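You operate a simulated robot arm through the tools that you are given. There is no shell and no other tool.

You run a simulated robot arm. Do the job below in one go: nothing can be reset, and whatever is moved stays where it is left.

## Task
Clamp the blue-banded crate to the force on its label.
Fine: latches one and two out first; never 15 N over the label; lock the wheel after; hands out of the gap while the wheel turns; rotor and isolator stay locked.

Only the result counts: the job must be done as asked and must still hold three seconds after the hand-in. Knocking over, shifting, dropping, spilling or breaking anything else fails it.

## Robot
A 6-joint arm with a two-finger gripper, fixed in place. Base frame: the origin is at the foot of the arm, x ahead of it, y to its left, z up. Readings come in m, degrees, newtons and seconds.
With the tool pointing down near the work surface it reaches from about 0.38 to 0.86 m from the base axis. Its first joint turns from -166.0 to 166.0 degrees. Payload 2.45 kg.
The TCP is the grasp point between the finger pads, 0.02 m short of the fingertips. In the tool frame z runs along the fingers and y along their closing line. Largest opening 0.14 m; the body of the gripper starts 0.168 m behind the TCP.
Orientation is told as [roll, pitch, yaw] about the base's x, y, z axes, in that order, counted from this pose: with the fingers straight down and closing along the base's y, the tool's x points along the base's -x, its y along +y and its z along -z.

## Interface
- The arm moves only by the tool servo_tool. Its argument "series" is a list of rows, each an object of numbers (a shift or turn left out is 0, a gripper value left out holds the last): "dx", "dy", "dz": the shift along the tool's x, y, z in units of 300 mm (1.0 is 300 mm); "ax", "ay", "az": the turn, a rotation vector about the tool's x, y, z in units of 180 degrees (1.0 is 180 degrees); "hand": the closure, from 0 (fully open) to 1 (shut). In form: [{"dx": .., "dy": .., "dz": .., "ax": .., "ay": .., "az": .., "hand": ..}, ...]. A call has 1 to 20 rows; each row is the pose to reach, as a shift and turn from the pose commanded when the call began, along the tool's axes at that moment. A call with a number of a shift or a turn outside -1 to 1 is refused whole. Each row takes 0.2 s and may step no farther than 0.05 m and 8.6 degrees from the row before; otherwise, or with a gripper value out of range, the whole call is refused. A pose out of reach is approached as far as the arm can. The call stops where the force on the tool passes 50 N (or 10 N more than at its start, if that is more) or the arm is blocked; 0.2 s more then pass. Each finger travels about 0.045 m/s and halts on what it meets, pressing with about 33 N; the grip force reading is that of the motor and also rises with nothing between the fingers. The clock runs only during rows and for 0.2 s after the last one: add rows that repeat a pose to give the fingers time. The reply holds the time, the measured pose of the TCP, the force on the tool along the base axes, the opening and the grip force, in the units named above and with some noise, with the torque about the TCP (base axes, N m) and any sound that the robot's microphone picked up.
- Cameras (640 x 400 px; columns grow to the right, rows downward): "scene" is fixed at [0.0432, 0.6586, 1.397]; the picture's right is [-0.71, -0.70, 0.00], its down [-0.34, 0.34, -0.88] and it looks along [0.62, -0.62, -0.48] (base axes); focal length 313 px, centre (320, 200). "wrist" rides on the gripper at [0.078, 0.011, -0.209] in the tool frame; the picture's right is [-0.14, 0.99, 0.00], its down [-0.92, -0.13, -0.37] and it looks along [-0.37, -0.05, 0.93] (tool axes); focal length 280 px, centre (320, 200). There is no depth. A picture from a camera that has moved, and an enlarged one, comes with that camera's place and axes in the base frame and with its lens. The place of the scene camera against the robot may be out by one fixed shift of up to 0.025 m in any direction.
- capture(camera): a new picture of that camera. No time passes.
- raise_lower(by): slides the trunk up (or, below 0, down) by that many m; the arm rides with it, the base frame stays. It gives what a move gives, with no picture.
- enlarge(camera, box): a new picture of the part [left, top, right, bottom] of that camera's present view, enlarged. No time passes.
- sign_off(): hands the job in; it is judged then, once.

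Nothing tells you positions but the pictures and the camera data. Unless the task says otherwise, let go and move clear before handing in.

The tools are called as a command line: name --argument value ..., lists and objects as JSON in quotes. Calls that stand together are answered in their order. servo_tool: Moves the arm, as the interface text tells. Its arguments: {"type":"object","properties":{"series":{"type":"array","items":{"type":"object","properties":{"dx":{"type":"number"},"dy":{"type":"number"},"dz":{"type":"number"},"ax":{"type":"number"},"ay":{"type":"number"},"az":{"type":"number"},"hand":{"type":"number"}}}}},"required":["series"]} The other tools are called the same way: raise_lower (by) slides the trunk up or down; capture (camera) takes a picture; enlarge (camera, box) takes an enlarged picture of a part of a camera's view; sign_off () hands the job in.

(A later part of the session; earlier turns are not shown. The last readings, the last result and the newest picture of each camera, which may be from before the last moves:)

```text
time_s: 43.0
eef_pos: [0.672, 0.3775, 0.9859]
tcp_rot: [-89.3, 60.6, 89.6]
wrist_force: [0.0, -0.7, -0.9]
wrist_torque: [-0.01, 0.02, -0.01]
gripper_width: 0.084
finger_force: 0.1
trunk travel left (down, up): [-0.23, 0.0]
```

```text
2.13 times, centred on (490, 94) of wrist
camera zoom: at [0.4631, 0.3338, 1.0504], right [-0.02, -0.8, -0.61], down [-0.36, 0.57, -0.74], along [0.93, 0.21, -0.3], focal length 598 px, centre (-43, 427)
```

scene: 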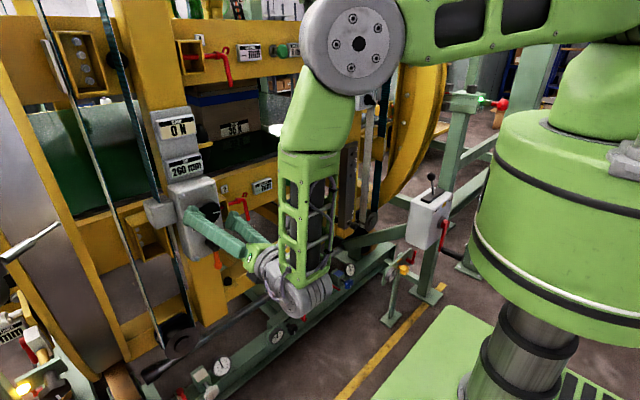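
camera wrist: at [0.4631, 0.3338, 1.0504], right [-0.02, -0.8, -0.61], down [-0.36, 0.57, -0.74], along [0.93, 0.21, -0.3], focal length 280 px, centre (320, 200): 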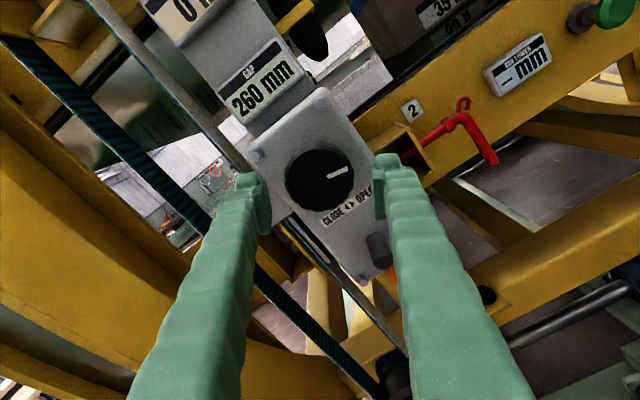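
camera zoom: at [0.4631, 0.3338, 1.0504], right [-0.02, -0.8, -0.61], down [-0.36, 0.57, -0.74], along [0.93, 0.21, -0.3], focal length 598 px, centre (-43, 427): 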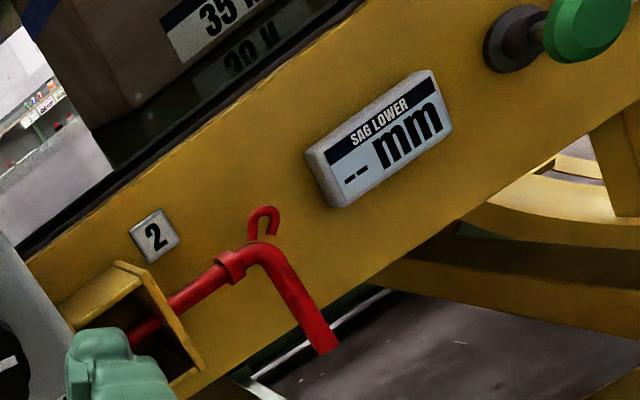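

Comparing the mark with the printed label, the wheel hasn't moved in either direction. So it may be locked by the orange lever, or my grip may just be slipping. I'll regrip here with better overlap and try one clear clockwise turn.

servo_tool --series '[{"dz": 0.05}, {"dz": 0.1}, {"dz": 0.1, "hand": 0.8}, {"dz": 0.1, "hand": 0.8}, {"dz": 0.1, "hand": 0.8}, {"dz": 0.1, "hand": 0.8}, {"dz": 0.1, "az": 0.04, "hand": 0.8}, {"dz": 0.1, "az": 0.08, "hand": 0.8}, {"dz": 0.1, "az": 0.12, "hand": 0.8}]'

enlarge --camera "wrist" --box '[220, 80, 420, 205]'

enlarge --camera "scene" --box '[130, 90, 290, 190]'

```text
time_s: 45.0
eef_pos: [0.7027, 0.3793, 0.9875]
tcp_rot: [-89.6, 38.8, 89.3]
wrist_force: [1.7, 8.5, 2.6]
wrist_torque: [-1.23, -0.17, 0.43]
gripper_width: 0.0607
finger_force: 45.7
trunk travel left (down, up): [-0.23, 0.0]
```

```text
3.20 times, centred on (320, 142) of wrist
camera zoom: at [0.4927, 0.3145, 1.029], right [-0.01, -0.51, -0.86], down [-0.36, 0.8, -0.47], along [0.93, 0.3, -0.19], focal length 897 px, centre (320, 384)
```

zoom: 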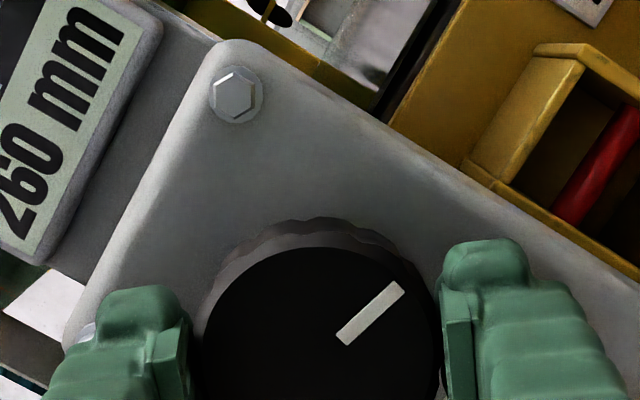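

```text
4.00 times, centred on (210, 140) of scene
camera zoom: at [0.0432, 0.6586, 1.397], right [-0.71, -0.7, 0.0], down [-0.34, 0.34, -0.88], along [0.62, -0.62, -0.48], focal length 1252 px, centre (760, 440)
```

zoom: 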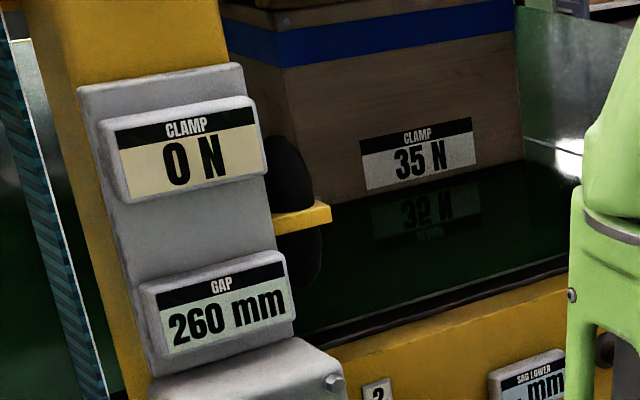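

At 1.2 N·m the grip slipped and the wheel stayed put, so the wheel is locked: the orange lever hanging down is the locked position. I'll release with only a small opening because a bolt head is close, back off, and move down in front of the lever with the camera on top.

servo_tool --series '[{"hand": 0.53}, {"hand": 0.53}, {"dz": -0.08, "hand": 0.53}, {"dz": -0.16, "hand": 0.53}, {"dz": -0.16, "dx": -0.052, "dy": 0.067, "az": -0.0408, "hand": 0.6}, {"dz": -0.16, "dx": -0.103, "dy": 0.134, "az": -0.0816, "hand": 0.7}, {"dz": -0.16, "dx": -0.155, "dy": 0.201, "az": -0.1224, "hand": 0.72}, {"dz": -0.16, "dx": -0.207, "dy": 0.269, "az": -0.1632, "hand": 0.72}, {"dz": -0.16, "dx": -0.259, "dy": 0.336, "az": -0.204, "hand": 0.72}, {"dz": -0.16, "dx": -0.31, "dy": 0.403, "az": -0.2448, "hand": 0.72}, {"dz": -0.16, "dx": -0.362, "dy": 0.47, "az": -0.2856, "hand": 0.72}]'

capture --camera "wrist"

capture --camera "scene"

```text
time_s: 47.5
eef_pos: [0.6533, 0.3721, 0.8157]
tcp_rot: [35.8, 89.3, -145.2]
wrist_force: [0.5, -1.1, 1.0]
wrist_torque: [-0.02, 0.0, 0.02]
gripper_width: 0.0396
finger_force: 0.0
out of reach, approached as far as the arm can: row 11
trunk travel left (down, up): [-0.23, 0.0]
```

```text
taken
camera wrist: at [0.4448, 0.3651, 0.8969], right [-0.02, -0.99, -0.13], down [-0.37, 0.13, -0.92], along [0.93, 0.03, -0.37], focal length 280 px, centre (320, 200)
```

wrist: 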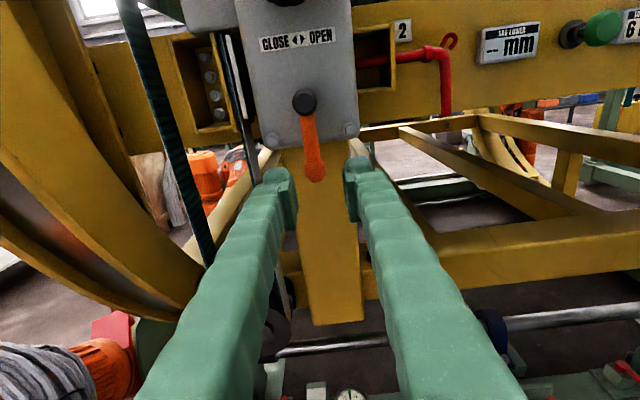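

```text
taken
```

scene: 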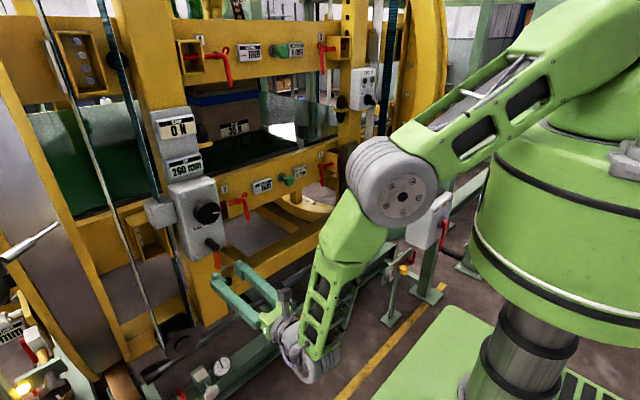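

I'm in front of the lever: its pivot is at about (0.705, 0.375, 0.887) and its bulb end at about (0.713, 0.3745, 0.822), hanging straight down. I'll zoom to check its depth before engaging.

enlarge --camera "scene" --box '[170, 210, 290, 310]'

enlarge --camera "wrist" --box '[240, 70, 400, 230]'

```text
4.00 times, centred on (230, 260) of scene
camera zoom: at [0.0432, 0.6586, 1.397], right [-0.71, -0.7, 0.0], down [-0.34, 0.34, -0.88], along [0.62, -0.62, -0.48], focal length 1252 px, centre (680, -40)
```

zoom: 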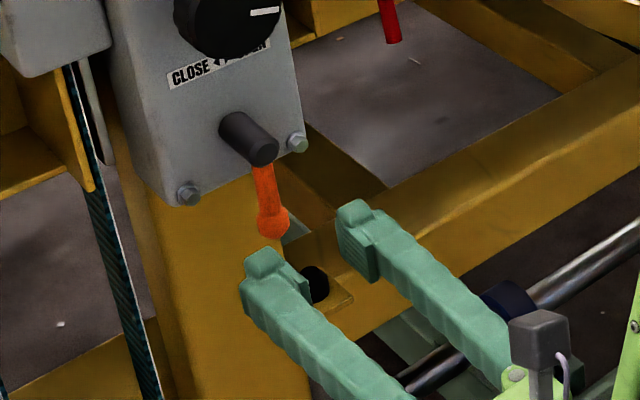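

```text
2.50 times, centred on (320, 150) of wrist
camera zoom: at [0.4448, 0.3651, 0.8969], right [-0.02, -0.99, -0.13], down [-0.37, 0.13, -0.92], along [0.93, 0.03, -0.37], focal length 701 px, centre (320, 325)
```

zoom: 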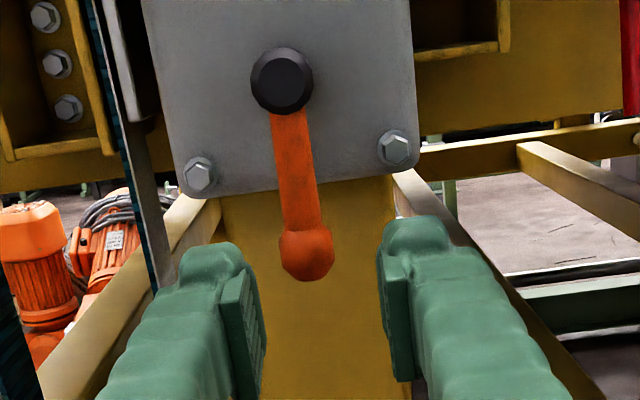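

The lever's bulb is at x≈0.697 and about 20 mm across. I'll move the fingers around it and grip it.

servo_tool --series '[{"dx": 0.01, "dy": -0.008, "dz": 0.05}, {"dx": 0.02, "dy": -0.008, "dz": 0.1}, {"dx": 0.02, "dy": -0.008, "dz": 0.137}, {"dx": 0.02, "dy": -0.008, "dz": 0.137, "hand": 0.92}, {"dx": 0.02, "dy": -0.008, "dz": 0.137, "hand": 0.92}, {"dx": 0.02, "dy": -0.008, "dz": 0.137, "hand": 0.92}]'

capture --camera "wrist"

enlarge --camera "scene" --box '[170, 210, 290, 310]'

```text
time_s: 48.9
eef_pos: [0.6925, 0.3732, 0.8245]
tcp_rot: [21.7, 89.4, -159.3]
wrist_force: [9.2, 4.8, -0.8]
wrist_torque: [-0.26, 0.13, 0.07]
gripper_width: 0.0135
finger_force: 34.7
out of reach, approached as far as the arm can: row 3, 4, 5, 6
trunk travel left (down, up): [-0.23, 0.0]
```

```text
taken
camera wrist: at [0.4843, 0.3661, 0.9047], right [-0.02, -0.99, -0.13], down [-0.38, 0.13, -0.92], along [0.93, 0.03, -0.38], focal length 280 px, centre (320, 200)
```

wrist: 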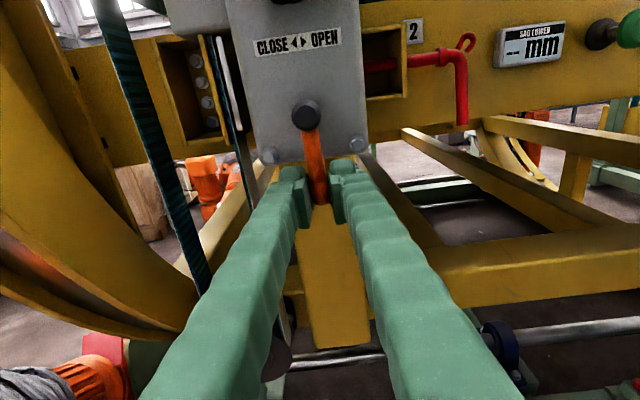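

```text
4.00 times, centred on (230, 260) of scene
camera zoom: at [0.0432, 0.6586, 1.397], right [-0.71, -0.7, 0.0], down [-0.34, 0.34, -0.88], along [0.62, -0.62, -0.48], focal length 1252 px, centre (680, -40)
```

zoom: 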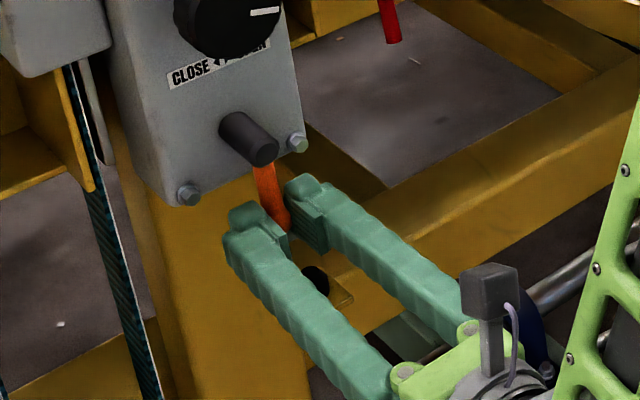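

The lever end is gripped at 13.5 mm. I'll try a gentle swing of about 10° clockwise, moving the end toward the left, and watch the force.

servo_tool --series '[{"dy": -0.0184, "dx": 0.0008, "az": 0.0278}, {"dy": -0.0368, "dx": 0.0032, "az": 0.0556}]'

capture --camera "wrist"

```text
time_s: 49.5
eef_pos: [0.6922, 0.377, 0.8247]
tcp_rot: [-85.2, 80.2, 93.4]
wrist_force: [13.4, -15.4, -10.4]
wrist_torque: [-0.7, -0.03, -0.19]
gripper_width: 0.0145
finger_force: 40.7
trunk travel left (down, up): [-0.23, 0.0]
```

```text
taken
camera wrist: at [0.4834, 0.3589, 0.9026], right [-0.03, -0.95, -0.3], down [-0.37, 0.29, -0.88], along [0.93, 0.09, -0.36], focal length 280 px, centre (320, 200)
```

wrist: 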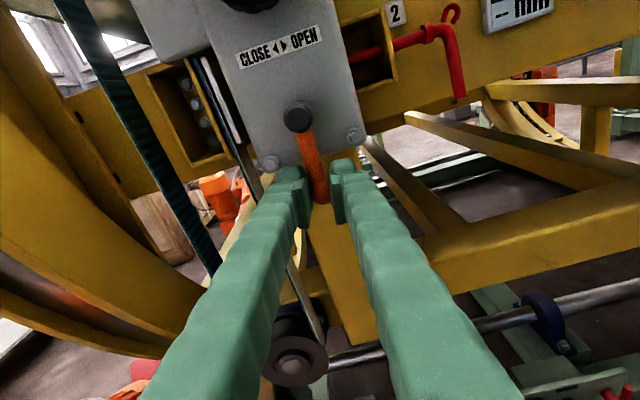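

There is some resistance (about 15 N) and only a few degrees of movement. I'll try a little further to tell friction from a hard stop.

servo_tool --series '[{"dy": -0.0184, "dx": 0.003, "az": 0.0278}, {"dy": -0.0368, "dx": 0.0085, "az": 0.0556}]'

capture --camera "wrist"

```text
time_s: 50.1
eef_pos: [0.6905, 0.3786, 0.8252]
tcp_rot: [-86.8, 71.4, 90.8]
wrist_force: [2.6, -15.6, 2.1]
wrist_torque: [-0.48, -0.35, -0.22]
gripper_width: 0.0166
finger_force: 42.4
trunk travel left (down, up): [-0.23, 0.0]
stopped in row 2: the force on the tool passed its limit at 52 N (the readings are from after the stop); the commanded pose is now the measured one
```

```text
taken
camera wrist: at [0.4817, 0.3519, 0.8992], right [-0.04, -0.89, -0.45], down [-0.37, 0.43, -0.83], along [0.93, 0.13, -0.35], focal length 280 px, centre (320, 200)
```

wrist: 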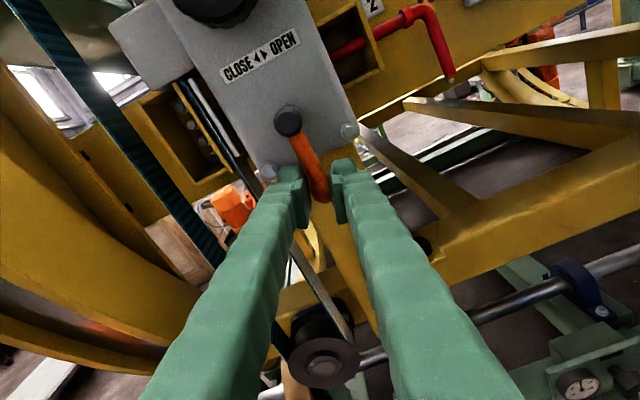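

That is a hard stop in the leftward direction, so the lever must swing the other way, toward the right. The gripper's roll range needs me to start from the other side, so I'll release, back off, and roll the gripper around in free air.

servo_tool --series '[{"hand": 0.72}, {"hand": 0.72}, {"dz": -0.08, "hand": 0.72}, {"dz": -0.16, "hand": 0.72}, {"dz": -0.16, "az": 0.0455}, {"dz": -0.16, "az": 0.091}, {"dz": -0.16, "az": 0.1365}, {"dz": -0.16, "az": 0.182}, {"dz": -0.16, "az": 0.2275}, {"dz": -0.16, "az": 0.273}, {"dz": -0.16, "az": 0.3185}, {"dz": -0.16, "az": 0.364}, {"dz": -0.16, "az": 0.4095}, {"dz": -0.16, "az": 0.455}, {"dz": -0.16, "az": 0.5005}, {"dz": -0.16, "az": 0.546}, {"dz": -0.16, "az": 0.5915}, {"dz": -0.16, "az": 0.637}, {"dz": -0.16, "az": 0.6825}, {"dz": -0.16, "az": 0.728}]'

servo_tool --series '[{"az": 0.0455}, {"az": 0.091}, {"az": 0.1365}, {"az": 0.16}]'

capture --camera "wrist"

capture --camera "scene"

```text
time_s: 54.3
eef_pos: [0.6428, 0.3837, 0.8257]
tcp_rot: [-88.0, -59.8, 86.5]
wrist_force: [-0.4, -0.1, -0.2]
wrist_torque: [0.04, 0.04, -0.01]
gripper_width: 0.0393
finger_force: 0.0
trunk travel left (down, up): [-0.23, 0.0]
```

```text
time_s: 55.3
eef_pos: [0.6427, 0.3834, 0.825]
tcp_rot: [-54.6, -88.4, 52.8]
wrist_force: [0.2, -0.1, -0.2]
wrist_torque: [-0.01, -0.01, 0.02]
gripper_width: 0.0393
finger_force: 0.0
trunk travel left (down, up): [-0.23, 0.0]
```

```text
taken
camera wrist: at [0.4325, 0.3998, 0.7516], right [0.03, 0.99, 0.11], down [-0.36, -0.09, 0.93], along [0.93, -0.07, 0.35], focal length 280 px, centre (320, 200)
```

wrist: 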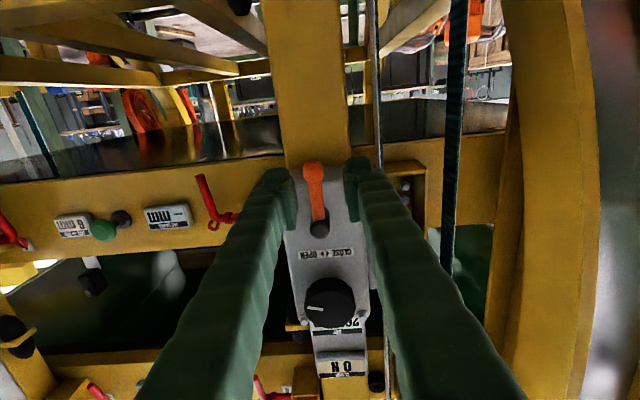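

```text
taken
```

scene: 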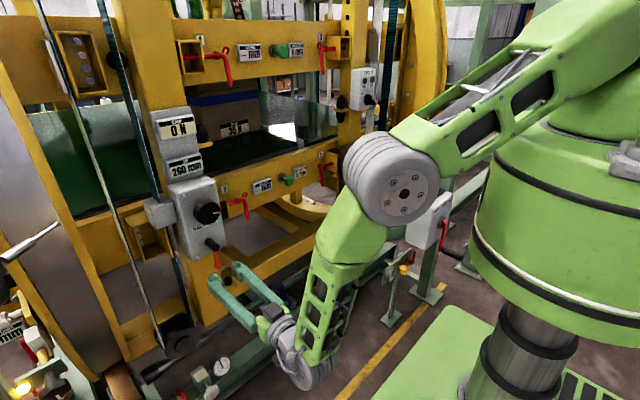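

The gripper is now at roll ≈0 with the lever in line. I'll move in, grip the lever end and try a 12° swing to the right.

servo_tool --series '[{"dy": -0.021, "dz": 0.06}, {"dx": 0.003, "dy": -0.021, "dz": 0.12}, {"dx": 0.003, "dy": -0.021, "dz": 0.168}, {"dx": 0.003, "dy": -0.021, "dz": 0.168, "hand": 0.92}, {"dx": 0.003, "dy": -0.021, "dz": 0.168, "hand": 0.92}, {"dx": 0.003, "dy": -0.021, "dz": 0.168, "hand": 0.92}]'

servo_tool --series '[{"dy": -0.0221, "dx": -0.0012, "az": -0.0333}, {"dy": -0.044, "dx": -0.0046, "az": -0.0667}]'

capture --camera "wrist"

```text
time_s: 56.7
eef_pos: [0.6935, 0.376, 0.8252]
tcp_rot: [-55.9, -88.3, 54.0]
wrist_force: [0.5, -5.6, 1.6]
wrist_torque: [0.39, -0.09, -0.08]
gripper_width: 0.0136
finger_force: 31.7
trunk travel left (down, up): [-0.23, 0.0]
```

```text
time_s: 57.3
eef_pos: [0.6927, 0.3629, 0.8265]
tcp_rot: [-85.5, -76.3, 83.7]
wrist_force: [6.1, -7.0, -0.4]
wrist_torque: [0.39, 0.0, -0.07]
gripper_width: 0.0135
finger_force: 40.1
trunk travel left (down, up): [-0.23, 0.0]
```

```text
taken
camera wrist: at [0.4824, 0.3619, 0.7521], right [0.03, 0.99, -0.1], down [-0.35, 0.1, 0.93], along [0.94, 0.01, 0.35], focal length 280 px, centre (320, 200)
```

wrist: 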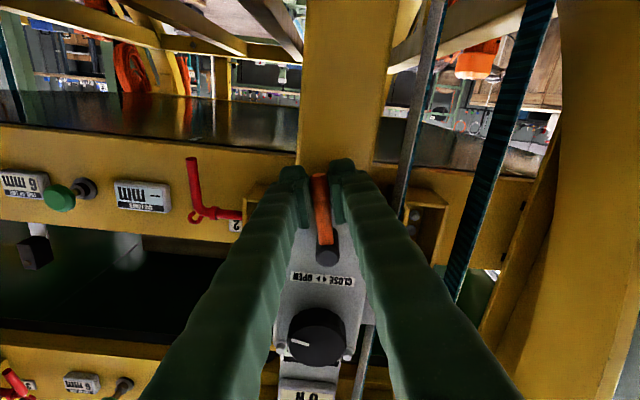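

The lever moves freely that way. I'll continue the arc about its pivot in small steps, rolling the gripper with it.

servo_tool --series '[{"dx": -0.002, "dy": -0.0288, "az": -0.0444}, {"dx": -0.008, "dy": -0.057, "az": -0.0889}, {"dx": -0.0179, "dy": -0.0841, "az": -0.1333}, {"dx": -0.0314, "dy": -0.1095, "az": -0.1778}]'

capture --camera "wrist"

```text
time_s: 58.3
eef_pos: [0.6918, 0.3338, 0.8428]
tcp_rot: [-88.5, -44.3, 87.1]
wrist_force: [9.8, -2.5, -4.8]
wrist_torque: [-0.05, 0.13, -0.16]
gripper_width: 0.0129
finger_force: 39.4
trunk travel left (down, up): [-0.23, 0.0]
```

```text
taken
camera wrist: at [0.481, 0.2912, 0.7849], right [0.01, 0.79, -0.61], down [-0.34, 0.58, 0.74], along [0.94, 0.2, 0.27], focal length 280 px, centre (320, 200)
```

wrist: 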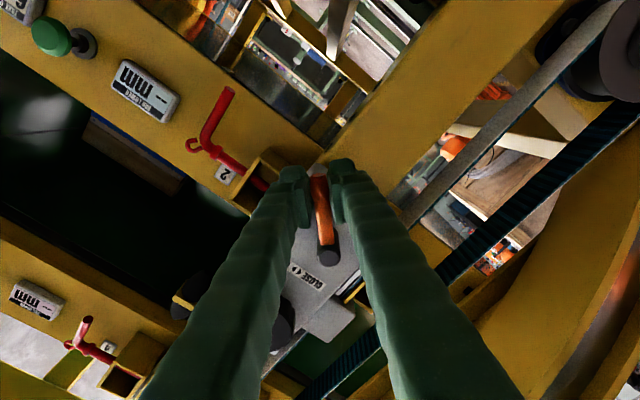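

The lever is following smoothly at about 44°. I'll continue toward 90°.

servo_tool --series '[{"dx": -0.002, "dy": -0.0288, "az": -0.0444}, {"dx": -0.008, "dy": -0.057, "az": -0.0889}, {"dx": -0.0179, "dy": -0.0841, "az": -0.1333}, {"dx": -0.0314, "dy": -0.1095, "az": -0.1778}, {"dx": -0.0484, "dy": -0.1329, "az": -0.2222}, {"dx": -0.0631, "dy": -0.1487, "az": -0.2556}]'

capture --camera "wrist"

enlarge --camera "scene" --box '[170, 180, 290, 280]'

```text
time_s: 59.5
eef_pos: [0.6855, 0.3176, 0.868]
tcp_rot: [-87.5, -5.3, 88.4]
wrist_force: [-8.8, 7.6, -22.1]
wrist_torque: [0.16, 0.36, 0.08]
gripper_width: 0.0114
finger_force: 37.9
trunk travel left (down, up): [-0.23, 0.0]
stopped in row 6: the force on the tool passed its limit at 54 N (the readings are from after the stop); the commanded pose is now the measured one
```

```text
taken
camera wrist: at [0.475, 0.2449, 0.859], right [-0.04, 0.23, -0.97], down [-0.34, 0.91, 0.23], along [0.94, 0.34, 0.04], focal length 280 px, centre (320, 200)
```

wrist: 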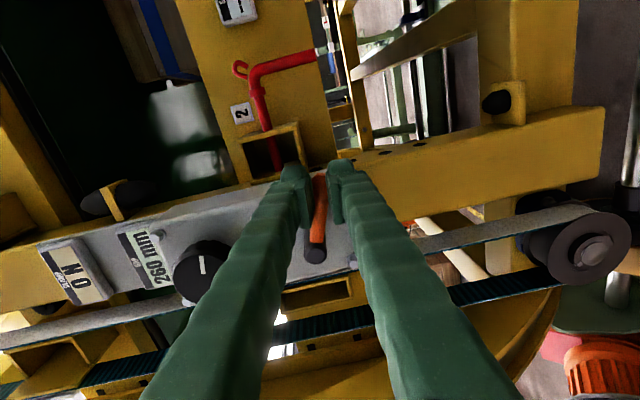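

```text
4.00 times, centred on (230, 230) of scene
camera zoom: at [0.0432, 0.6586, 1.397], right [-0.71, -0.7, 0.0], down [-0.34, 0.34, -0.88], along [0.62, -0.62, -0.48], focal length 1252 px, centre (680, 80)
```

zoom: 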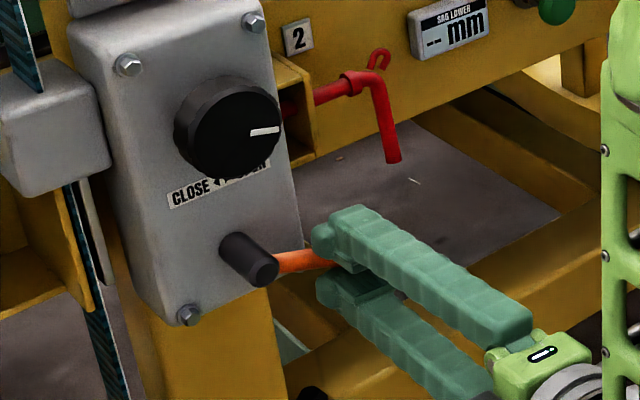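

The lever has hit its stop at about 72°, which should be the unlocked position. I'll release it, back off, and check the result.

servo_tool --series '[{"hand": 0.75}, {"hand": 0.75}, {"hand": 0.75}, {"dz": -0.08, "hand": 0.75}, {"dz": -0.18, "hand": 0.75}]'

capture --camera "wrist"

enlarge --camera "scene" --box '[170, 180, 290, 280]'

```text
time_s: 60.7
eef_pos: [0.6332, 0.3171, 0.8772]
tcp_rot: [-87.9, -5.7, 88.1]
wrist_force: [0.1, -0.1, 0.8]
wrist_torque: [-0.03, 0.03, -0.02]
gripper_width: 0.0352
finger_force: 0.0
trunk travel left (down, up): [-0.23, 0.0]
```

```text
taken
camera wrist: at [0.4222, 0.2459, 0.8654], right [-0.03, 0.24, -0.97], down [-0.34, 0.91, 0.23], along [0.94, 0.33, 0.05], focal length 280 px, centre (320, 200)
```

wrist: 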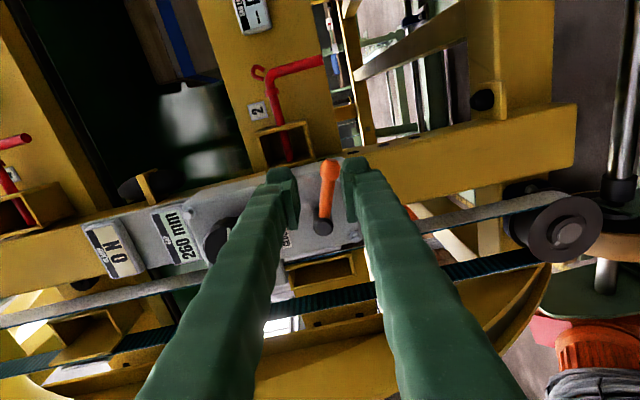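

```text
4.00 times, centred on (230, 230) of scene
camera zoom: at [0.0432, 0.6586, 1.397], right [-0.71, -0.7, 0.0], down [-0.34, 0.34, -0.88], along [0.62, -0.62, -0.48], focal length 1252 px, centre (680, 80)
```

zoom: 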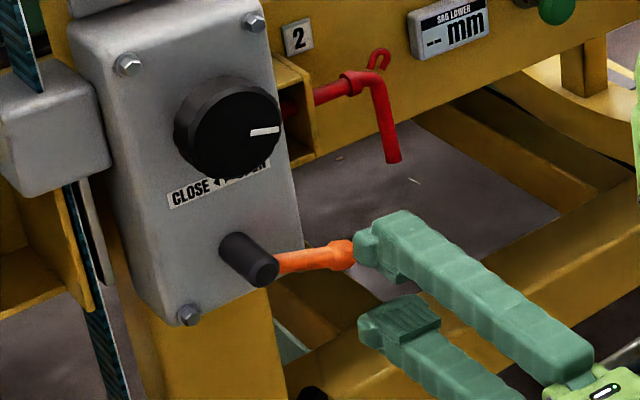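

The lever now stands near-horizontal to the right, which I take as unlocked. I'll move back up in front of the wheel and then wind the gripper counter-clockwise in free air for a full clockwise stroke.

servo_tool --series '[{"dx": -0.06, "dy": -0.09, "dz": 0.0, "ax": 0.003, "hand": 0.6}, {"dx": -0.12, "dy": -0.18, "dz": 0.0, "ax": 0.006, "hand": 0.5}, {"dx": -0.18, "dy": -0.27, "dz": 0.02, "ax": 0.009, "hand": 0.47}, {"dx": -0.236, "dy": -0.356, "dz": 0.04, "ax": 0.012, "hand": 0.47}]'

servo_tool --series '[{"az": -0.0445}, {"az": -0.089}, {"az": -0.1335}, {"az": -0.178}, {"az": -0.2225}, {"az": -0.267}, {"az": -0.3115}, {"az": -0.356}, {"az": -0.4005}, {"az": -0.445}, {"az": -0.478}]'

capture --camera "wrist"

```text
time_s: 61.7
eef_pos: [0.6528, 0.3773, 0.988]
tcp_rot: [-90.2, -5.7, 88.3]
wrist_force: [-0.5, -1.3, -0.7]
wrist_torque: [0.0, 0.03, 0.0]
gripper_width: 0.0741
finger_force: 0.0
trunk travel left (down, up): [-0.23, 0.0]
```

```text
time_s: 64.1
eef_pos: [0.6523, 0.3785, 0.987]
tcp_rot: [-90.9, 80.5, 87.4]
wrist_force: [0.4, -0.2, 0.1]
wrist_torque: [0.02, 0.0, -0.03]
gripper_width: 0.0744
finger_force: 0.1
trunk travel left (down, up): [-0.23, 0.0]
```

```text
taken
camera wrist: at [0.4424, 0.3609, 1.0626], right [-0.03, -0.95, -0.3], down [-0.36, 0.29, -0.89], along [0.93, 0.08, -0.35], focal length 280 px, centre (320, 200)
```

wrist: 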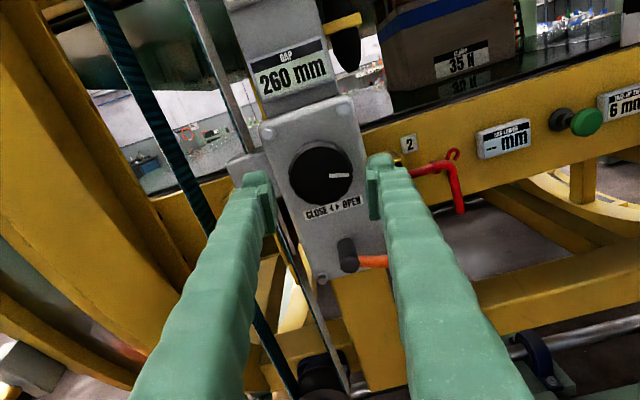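

The view is upright and the wheel is centred. I'll move in, grip, and turn clockwise 30°, then check the mark and the displays.

servo_tool --series '[{"dy": 0.005, "dz": 0.06}, {"dy": 0.005, "dz": 0.12}, {"dy": 0.005, "dz": 0.158}, {"dy": 0.005, "dz": 0.158, "hand": 0.8}, {"dy": 0.005, "dz": 0.158, "hand": 0.8}, {"dy": 0.005, "dz": 0.158, "hand": 0.8}, {"dy": 0.005, "dz": 0.158, "az": 0.04, "hand": 0.8}, {"dy": 0.005, "dz": 0.158, "az": 0.08, "hand": 0.8}, {"dy": 0.005, "dz": 0.158, "az": 0.12, "hand": 0.8}, {"dy": 0.005, "dz": 0.158, "az": 0.16, "hand": 0.8}]'

capture --camera "wrist"

enlarge --camera "scene" --box '[130, 90, 290, 190]'

```text
time_s: 66.3
eef_pos: [0.6994, 0.377, 0.9884]
tcp_rot: [-90.4, 51.6, 88.1]
wrist_force: [-2.6, 11.5, 1.1]
wrist_torque: [-0.23, 0.5, -0.08]
gripper_width: 0.0607
finger_force: 44.5
trunk travel left (down, up): [-0.23, 0.0]
```

```text
taken
camera wrist: at [0.4888, 0.325, 1.0424], right [-0.02, -0.69, -0.72], down [-0.35, 0.68, -0.64], along [0.94, 0.24, -0.25], focal length 280 px, centre (320, 200)
```

wrist: 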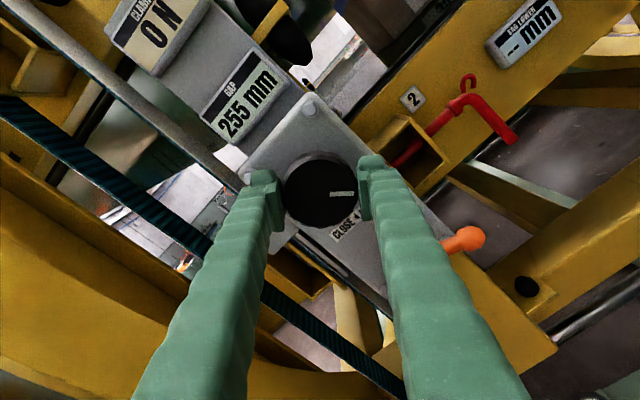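

```text
4.00 times, centred on (210, 140) of scene
camera zoom: at [0.0432, 0.6586, 1.397], right [-0.71, -0.7, 0.0], down [-0.34, 0.34, -0.88], along [0.62, -0.62, -0.48], focal length 1252 px, centre (760, 440)
```

zoom: 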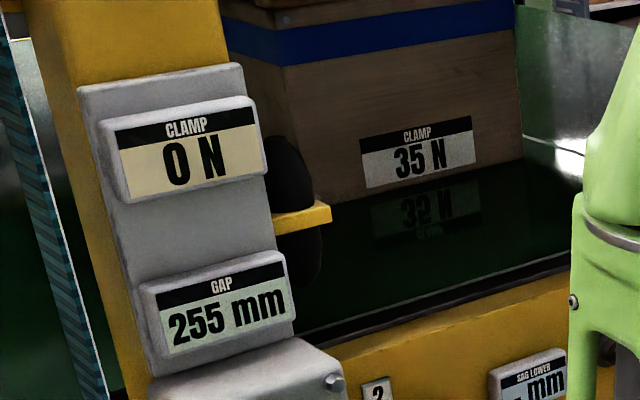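

The wheel is now turning and clockwise closes: the gap reads 255 mm, about 0.17 mm per degree. I'll check how much space is left above the crate before continuing.

enlarge --camera "scene" --box '[170, 60, 330, 160]'

enlarge --camera "wrist" --box '[280, 0, 440, 100]'

```text
4.00 times, centred on (250, 110) of scene
camera zoom: at [0.0432, 0.6586, 1.397], right [-0.71, -0.7, 0.0], down [-0.34, 0.34, -0.88], along [0.62, -0.62, -0.48], focal length 1252 px, centre (600, 560)
```

zoom: 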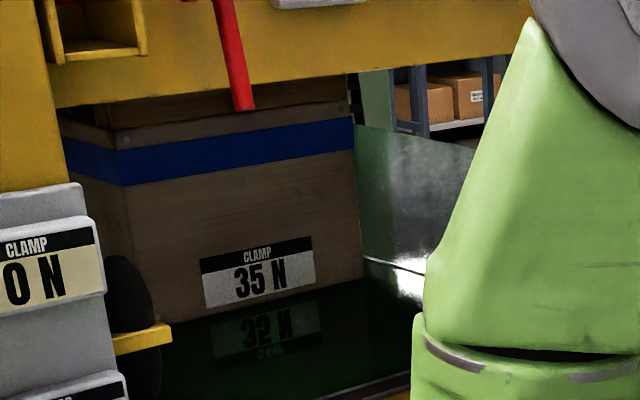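

```text
4.00 times, centred on (360, 50) of wrist
camera zoom: at [0.4888, 0.325, 1.0424], right [-0.02, -0.69, -0.72], down [-0.35, 0.68, -0.64], along [0.94, 0.24, -0.25], focal length 1122 px, centre (160, 800)
```

zoom: 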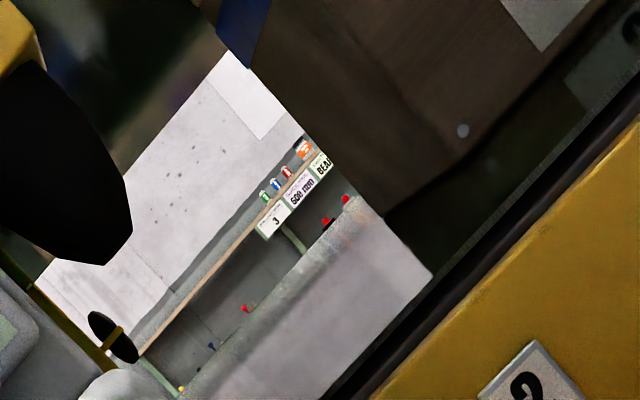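

I can't see the clearance directly, so I'll close in small steps of about 14° (2.4 mm) and read the displays each time.

servo_tool --series '[{"az": 0.04}, {"az": 0.08}]'

enlarge --camera "scene" --box '[130, 90, 290, 190]'

```text
time_s: 66.9
eef_pos: [0.6984, 0.3782, 0.9885]
tcp_rot: [-90.3, 37.1, 88.1]
wrist_force: [0.9, 17.4, 2.6]
wrist_torque: [-0.15, 0.69, -0.08]
gripper_width: 0.0607
finger_force: 45.5
trunk travel left (down, up): [-0.23, 0.0]
```

```text
4.00 times, centred on (210, 140) of scene
camera zoom: at [0.0432, 0.6586, 1.397], right [-0.71, -0.7, 0.0], down [-0.34, 0.34, -0.88], along [0.62, -0.62, -0.48], focal length 1252 px, centre (760, 440)
```

zoom: 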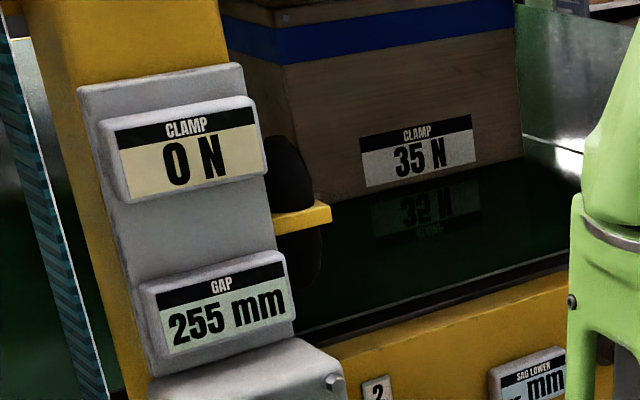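

The gap still reads 255, so I'll check whether the wheel slipped or the display is lagging.

capture --camera "wrist"

servo_tool --series '[{}, {}, {}]'

enlarge --camera "scene" --box '[130, 90, 290, 190]'

enlarge --camera "wrist" --box '[200, 60, 440, 260]'

```text
taken
camera wrist: at [0.4885, 0.3138, 1.0267], right [-0.01, -0.49, -0.87], down [-0.34, 0.82, -0.45], along [0.94, 0.3, -0.18], focal length 280 px, centre (320, 200)
```

wrist: 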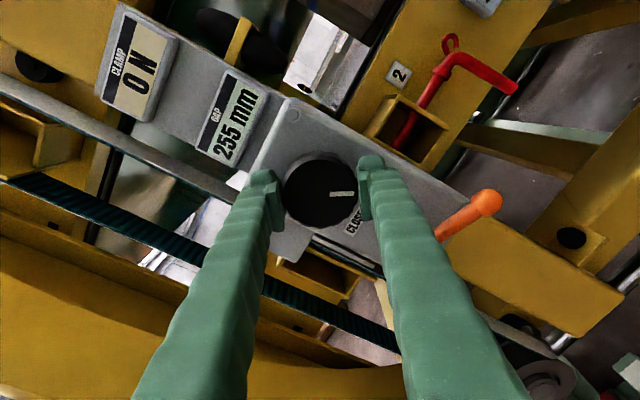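

```text
time_s: 67.7
eef_pos: [0.6989, 0.3773, 0.9898]
tcp_rot: [-90.3, 37.2, 88.3]
wrist_force: [2.4, 20.7, 5.9]
wrist_torque: [0.0, -0.22, 0.15]
gripper_width: 0.0606
finger_force: 45.1
trunk travel left (down, up): [-0.23, 0.0]
```

```text
4.00 times, centred on (210, 140) of scene
camera zoom: at [0.0432, 0.6586, 1.397], right [-0.71, -0.7, 0.0], down [-0.34, 0.34, -0.88], along [0.62, -0.62, -0.48], focal length 1252 px, centre (760, 440)
```

zoom: 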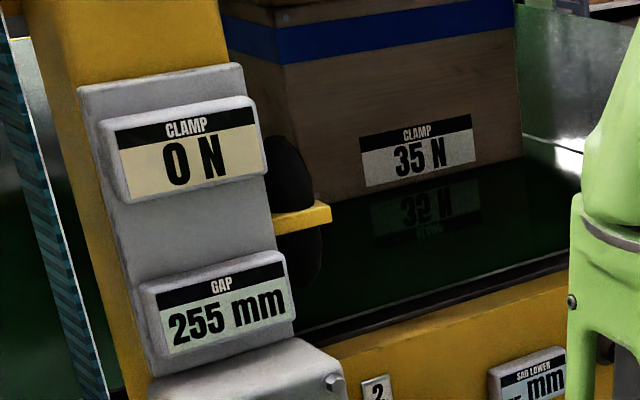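

```text
2.00 times, centred on (320, 160) of wrist
camera zoom: at [0.4884, 0.3138, 1.0268], right [-0.01, -0.49, -0.87], down [-0.34, 0.82, -0.46], along [0.94, 0.29, -0.18], focal length 561 px, centre (320, 280)
```

zoom: 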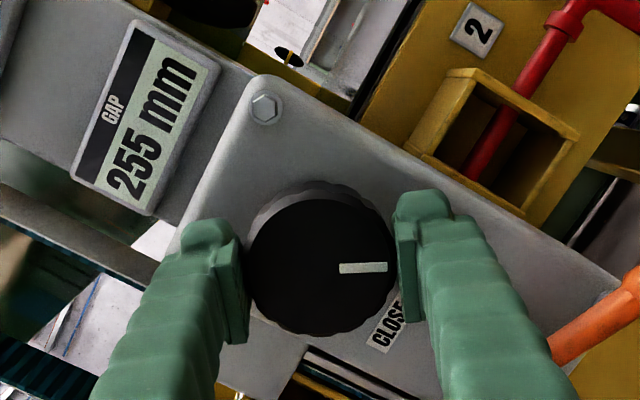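

The mark turned with the gripper, so there's no slip; the gap display seems to move in coarse steps. I'll continue in small increments.

servo_tool --series '[{"az": 0.04}, {"az": 0.08}]'

enlarge --camera "scene" --box '[130, 90, 290, 190]'

```text
time_s: 68.3
eef_pos: [0.6992, 0.3777, 0.9886]
tcp_rot: [-90.4, 22.7, 88.2]
wrist_force: [5.5, 24.0, 15.2]
wrist_torque: [-0.16, 0.89, -0.22]
gripper_width: 0.0609
finger_force: 44.9
trunk travel left (down, up): [-0.23, 0.0]
```

```text
4.00 times, centred on (210, 140) of scene
camera zoom: at [0.0432, 0.6586, 1.397], right [-0.71, -0.7, 0.0], down [-0.34, 0.34, -0.88], along [0.62, -0.62, -0.48], focal length 1252 px, centre (760, 440)
```

zoom: 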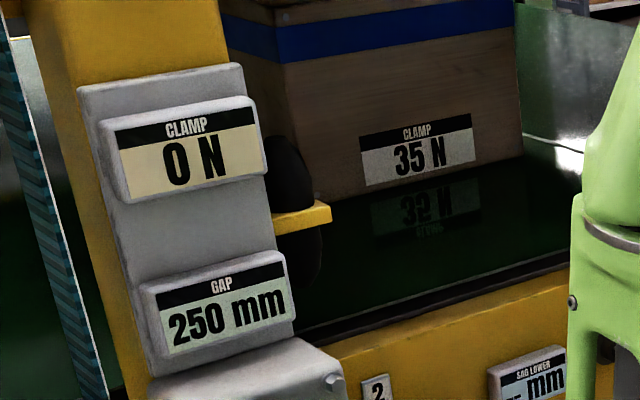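

The gap is 250 and clamp is 0. I'll continue.

servo_tool --series '[{"az": 0.04}, {"az": 0.08}]'

enlarge --camera "scene" --box '[130, 90, 290, 190]'

```text
time_s: 68.9
eef_pos: [0.6998, 0.3768, 0.9897]
tcp_rot: [-90.3, 8.1, 88.3]
wrist_force: [11.3, 21.7, 23.8]
wrist_torque: [-0.18, 0.51, 0.16]
gripper_width: 0.0604
finger_force: 44.8
trunk travel left (down, up): [-0.23, 0.0]
```

```text
4.00 times, centred on (210, 140) of scene
camera zoom: at [0.0432, 0.6586, 1.397], right [-0.71, -0.7, 0.0], down [-0.34, 0.34, -0.88], along [0.62, -0.62, -0.48], focal length 1252 px, centre (760, 440)
```

zoom: 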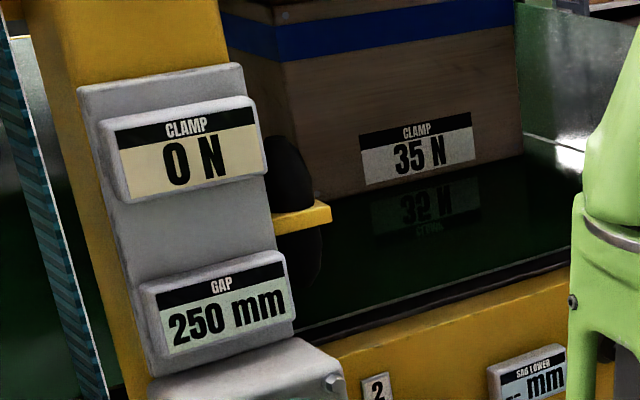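

Some sideways load is building from a slight off-centre grip. I'll shift about 2 mm toward the wheel axis while continuing the turn.

servo_tool --series '[{"dx": -0.0057, "dy": -0.0075, "az": 0.04}, {"dx": -0.0057, "dy": -0.0075, "az": 0.08}]'

enlarge --camera "scene" --box '[130, 90, 290, 190]'

```text
time_s: 69.5
eef_pos: [0.7002, 0.3771, 0.9903]
tcp_rot: [-90.3, -6.0, 88.2]
wrist_force: [13.5, 15.7, 17.5]
wrist_torque: [-0.21, 0.98, 0.36]
gripper_width: 0.0603
finger_force: 45.3
trunk travel left (down, up): [-0.23, 0.0]
```

```text
4.00 times, centred on (210, 140) of scene
camera zoom: at [0.0432, 0.6586, 1.397], right [-0.71, -0.7, 0.0], down [-0.34, 0.34, -0.88], along [0.62, -0.62, -0.48], focal length 1252 px, centre (760, 440)
```

zoom: 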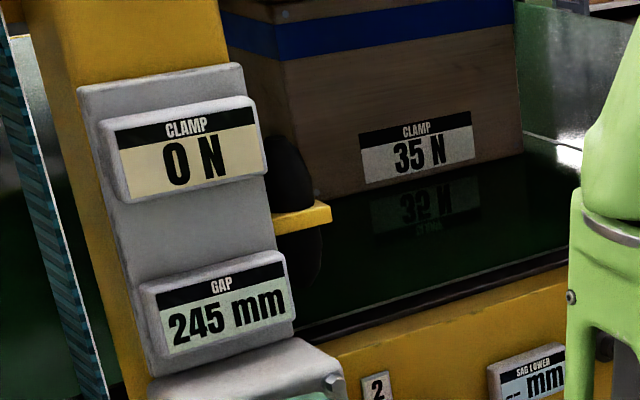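

The gap is 245 and clamp is 0. I'll keep going.

servo_tool --series '[{"dx": -0.0035, "dy": -0.0035, "az": 0.04}, {"dx": -0.0035, "dy": -0.0035, "az": 0.08}]'

enlarge --camera "scene" --box '[130, 90, 290, 190]'

enlarge --camera "scene" --box '[170, 40, 330, 140]'

```text
time_s: 70.1
eef_pos: [0.6998, 0.3765, 0.9913]
tcp_rot: [-90.1, -20.5, 88.2]
wrist_force: [12.5, 10.1, 12.9]
wrist_torque: [-0.2, 1.02, 0.49]
gripper_width: 0.0604
finger_force: 45.2
trunk travel left (down, up): [-0.23, 0.0]
```

```text
4.00 times, centred on (210, 140) of scene
camera zoom: at [0.0432, 0.6586, 1.397], right [-0.71, -0.7, 0.0], down [-0.34, 0.34, -0.88], along [0.62, -0.62, -0.48], focal length 1252 px, centre (760, 440)
```

zoom: 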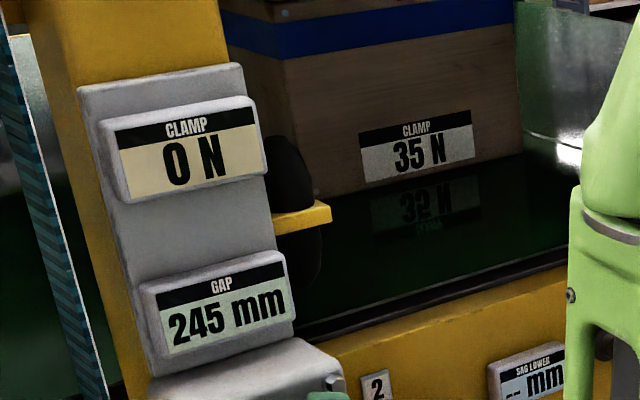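

```text
4.00 times, centred on (250, 90) of scene
camera zoom: at [0.0432, 0.6586, 1.397], right [-0.71, -0.7, 0.0], down [-0.34, 0.34, -0.88], along [0.62, -0.62, -0.48], focal length 1252 px, centre (600, 640)
```

zoom: 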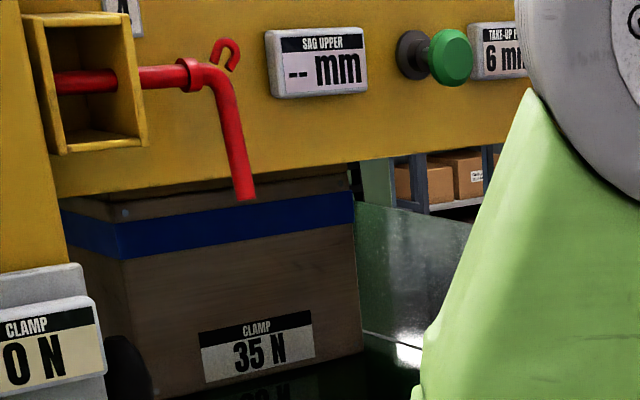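

The gap is 245 and clamp is 0. I'll continue with the same step size.

servo_tool --series '[{"az": 0.04}, {"az": 0.08}]'

enlarge --camera "scene" --box '[130, 90, 290, 190]'

```text
time_s: 70.7
eef_pos: [0.6986, 0.3762, 0.9908]
tcp_rot: [-90.1, -35.0, 88.1]
wrist_force: [8.9, 4.5, 8.8]
wrist_torque: [-0.2, 0.67, 0.63]
gripper_width: 0.0606
finger_force: 45.0
trunk travel left (down, up): [-0.23, 0.0]
```

```text
4.00 times, centred on (210, 140) of scene
camera zoom: at [0.0432, 0.6586, 1.397], right [-0.71, -0.7, 0.0], down [-0.34, 0.34, -0.88], along [0.62, -0.62, -0.48], focal length 1252 px, centre (760, 440)
```

zoom: 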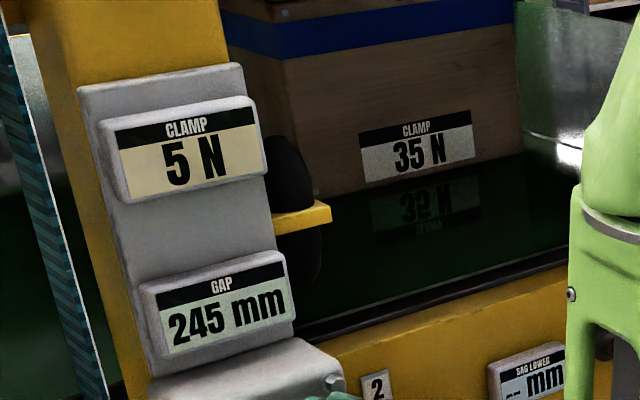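

Contact: clamp reads 5 N. From here I'll use much smaller steps, with a pause after each.

servo_tool --series '[{"az": 0.028}, {"az": 0.028}]'

enlarge --camera "scene" --box '[130, 90, 290, 190]'

```text
time_s: 71.3
eef_pos: [0.6993, 0.3766, 0.9898]
tcp_rot: [-90.2, -40.0, 88.2]
wrist_force: [4.7, -0.3, 2.1]
wrist_torque: [0.04, 0.11, 0.15]
gripper_width: 0.0605
finger_force: 44.9
trunk travel left (down, up): [-0.23, 0.0]
```

```text
4.00 times, centred on (210, 140) of scene
camera zoom: at [0.0432, 0.6586, 1.397], right [-0.71, -0.7, 0.0], down [-0.34, 0.34, -0.88], along [0.62, -0.62, -0.48], focal length 1252 px, centre (760, 440)
```

zoom: 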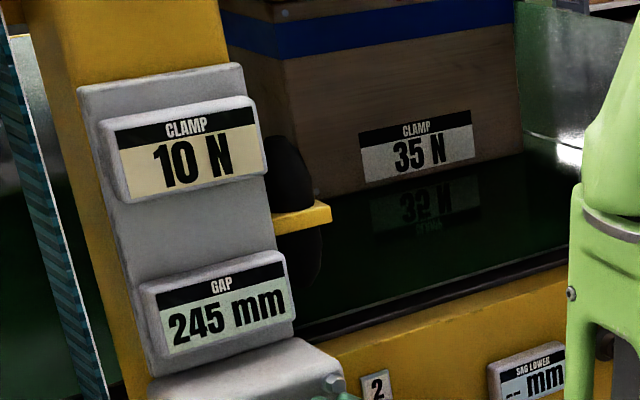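

Clamp is 10 N, so roughly 1 N per degree. I'll continue carefully.

servo_tool --series '[{"az": 0.04}, {"az": 0.045}, {"az": 0.045}]'

enlarge --camera "scene" --box '[130, 90, 290, 190]'

```text
time_s: 72.1
eef_pos: [0.7008, 0.3769, 0.9916]
tcp_rot: [-90.2, -48.0, 88.3]
wrist_force: [-0.8, -6.1, 0.5]
wrist_torque: [0.05, 0.06, 0.07]
gripper_width: 0.0608
finger_force: 44.7
trunk travel left (down, up): [-0.23, 0.0]
```

```text
4.00 times, centred on (210, 140) of scene
camera zoom: at [0.0432, 0.6586, 1.397], right [-0.71, -0.7, 0.0], down [-0.34, 0.34, -0.88], along [0.62, -0.62, -0.48], focal length 1252 px, centre (760, 440)
```

zoom: 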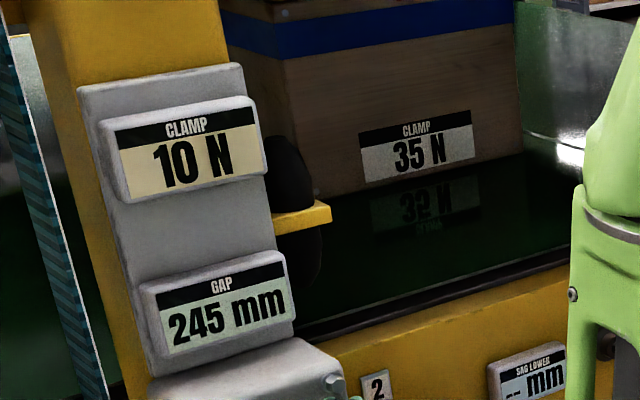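

Clamp is still 10 N after 8° more, so it's softer than I guessed. I'll continue.

servo_tool --series '[{"az": 0.04}, {"az": 0.05}, {"az": 0.05}]'

enlarge --camera "scene" --box '[130, 90, 290, 190]'

```text
time_s: 72.9
eef_pos: [0.6998, 0.3761, 0.9907]
tcp_rot: [-90.3, -57.2, 88.4]
wrist_force: [1.6, -10.2, -0.5]
wrist_torque: [0.08, 0.07, 0.17]
gripper_width: 0.0605
finger_force: 45.1
trunk travel left (down, up): [-0.23, 0.0]
```

```text
4.00 times, centred on (210, 140) of scene
camera zoom: at [0.0432, 0.6586, 1.397], right [-0.71, -0.7, 0.0], down [-0.34, 0.34, -0.88], along [0.62, -0.62, -0.48], focal length 1252 px, centre (760, 440)
```

zoom: 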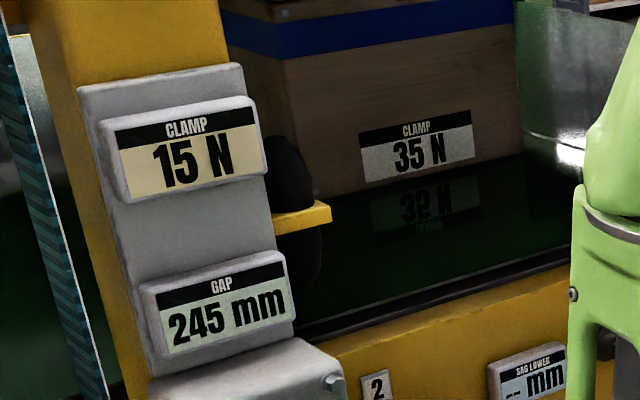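

15 N. I'll continue.

servo_tool --series '[{"az": 0.04}, {"az": 0.05}, {"az": 0.05}]'

enlarge --camera "scene" --box '[130, 90, 290, 190]'

```text
time_s: 73.7
eef_pos: [0.6993, 0.3763, 0.9909]
tcp_rot: [-90.3, -66.1, 88.5]
wrist_force: [0.3, -15.7, 1.4]
wrist_torque: [-0.01, 0.02, 0.05]
gripper_width: 0.0605
finger_force: 44.6
trunk travel left (down, up): [-0.23, 0.0]
```

```text
4.00 times, centred on (210, 140) of scene
camera zoom: at [0.0432, 0.6586, 1.397], right [-0.71, -0.7, 0.0], down [-0.34, 0.34, -0.88], along [0.62, -0.62, -0.48], focal length 1252 px, centre (760, 440)
```

zoom: 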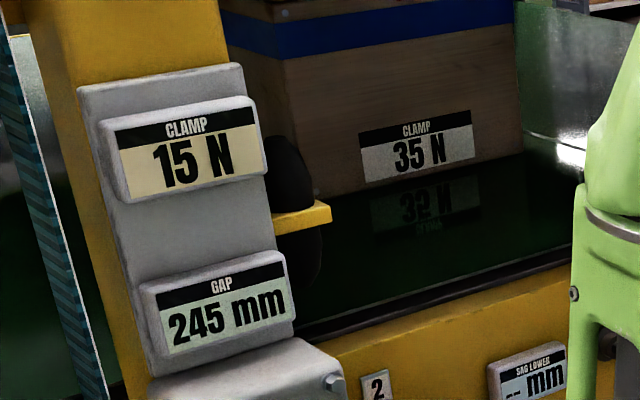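

Still 15 N, so about 0.35 N per degree. I'll continue up to the arm's roll limit and then regrip.

servo_tool --series '[{"dy": 0.003, "az": 0.035}, {"dy": 0.003, "az": 0.07}, {"dy": 0.003, "az": 0.07}]'

enlarge --camera "scene" --box '[130, 90, 290, 190]'

```text
time_s: 74.5
eef_pos: [0.7, 0.3771, 0.9915]
tcp_rot: [-90.9, -78.7, 88.9]
wrist_force: [-1.2, -24.6, 4.1]
wrist_torque: [-0.02, -0.08, 0.28]
gripper_width: 0.0608
finger_force: 45.2
trunk travel left (down, up): [-0.23, 0.0]
```

```text
4.00 times, centred on (210, 140) of scene
camera zoom: at [0.0432, 0.6586, 1.397], right [-0.71, -0.7, 0.0], down [-0.34, 0.34, -0.88], along [0.62, -0.62, -0.48], focal length 1252 px, centre (760, 440)
```

zoom: 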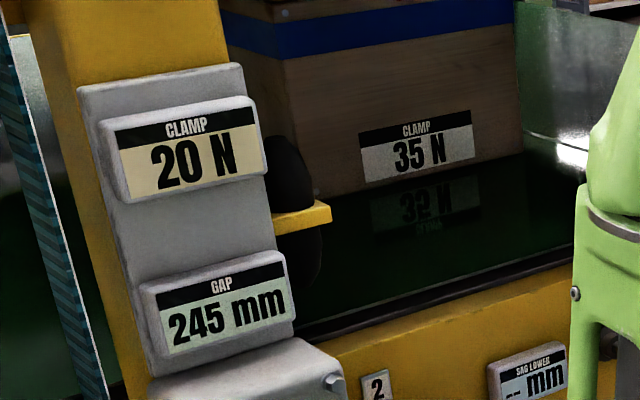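

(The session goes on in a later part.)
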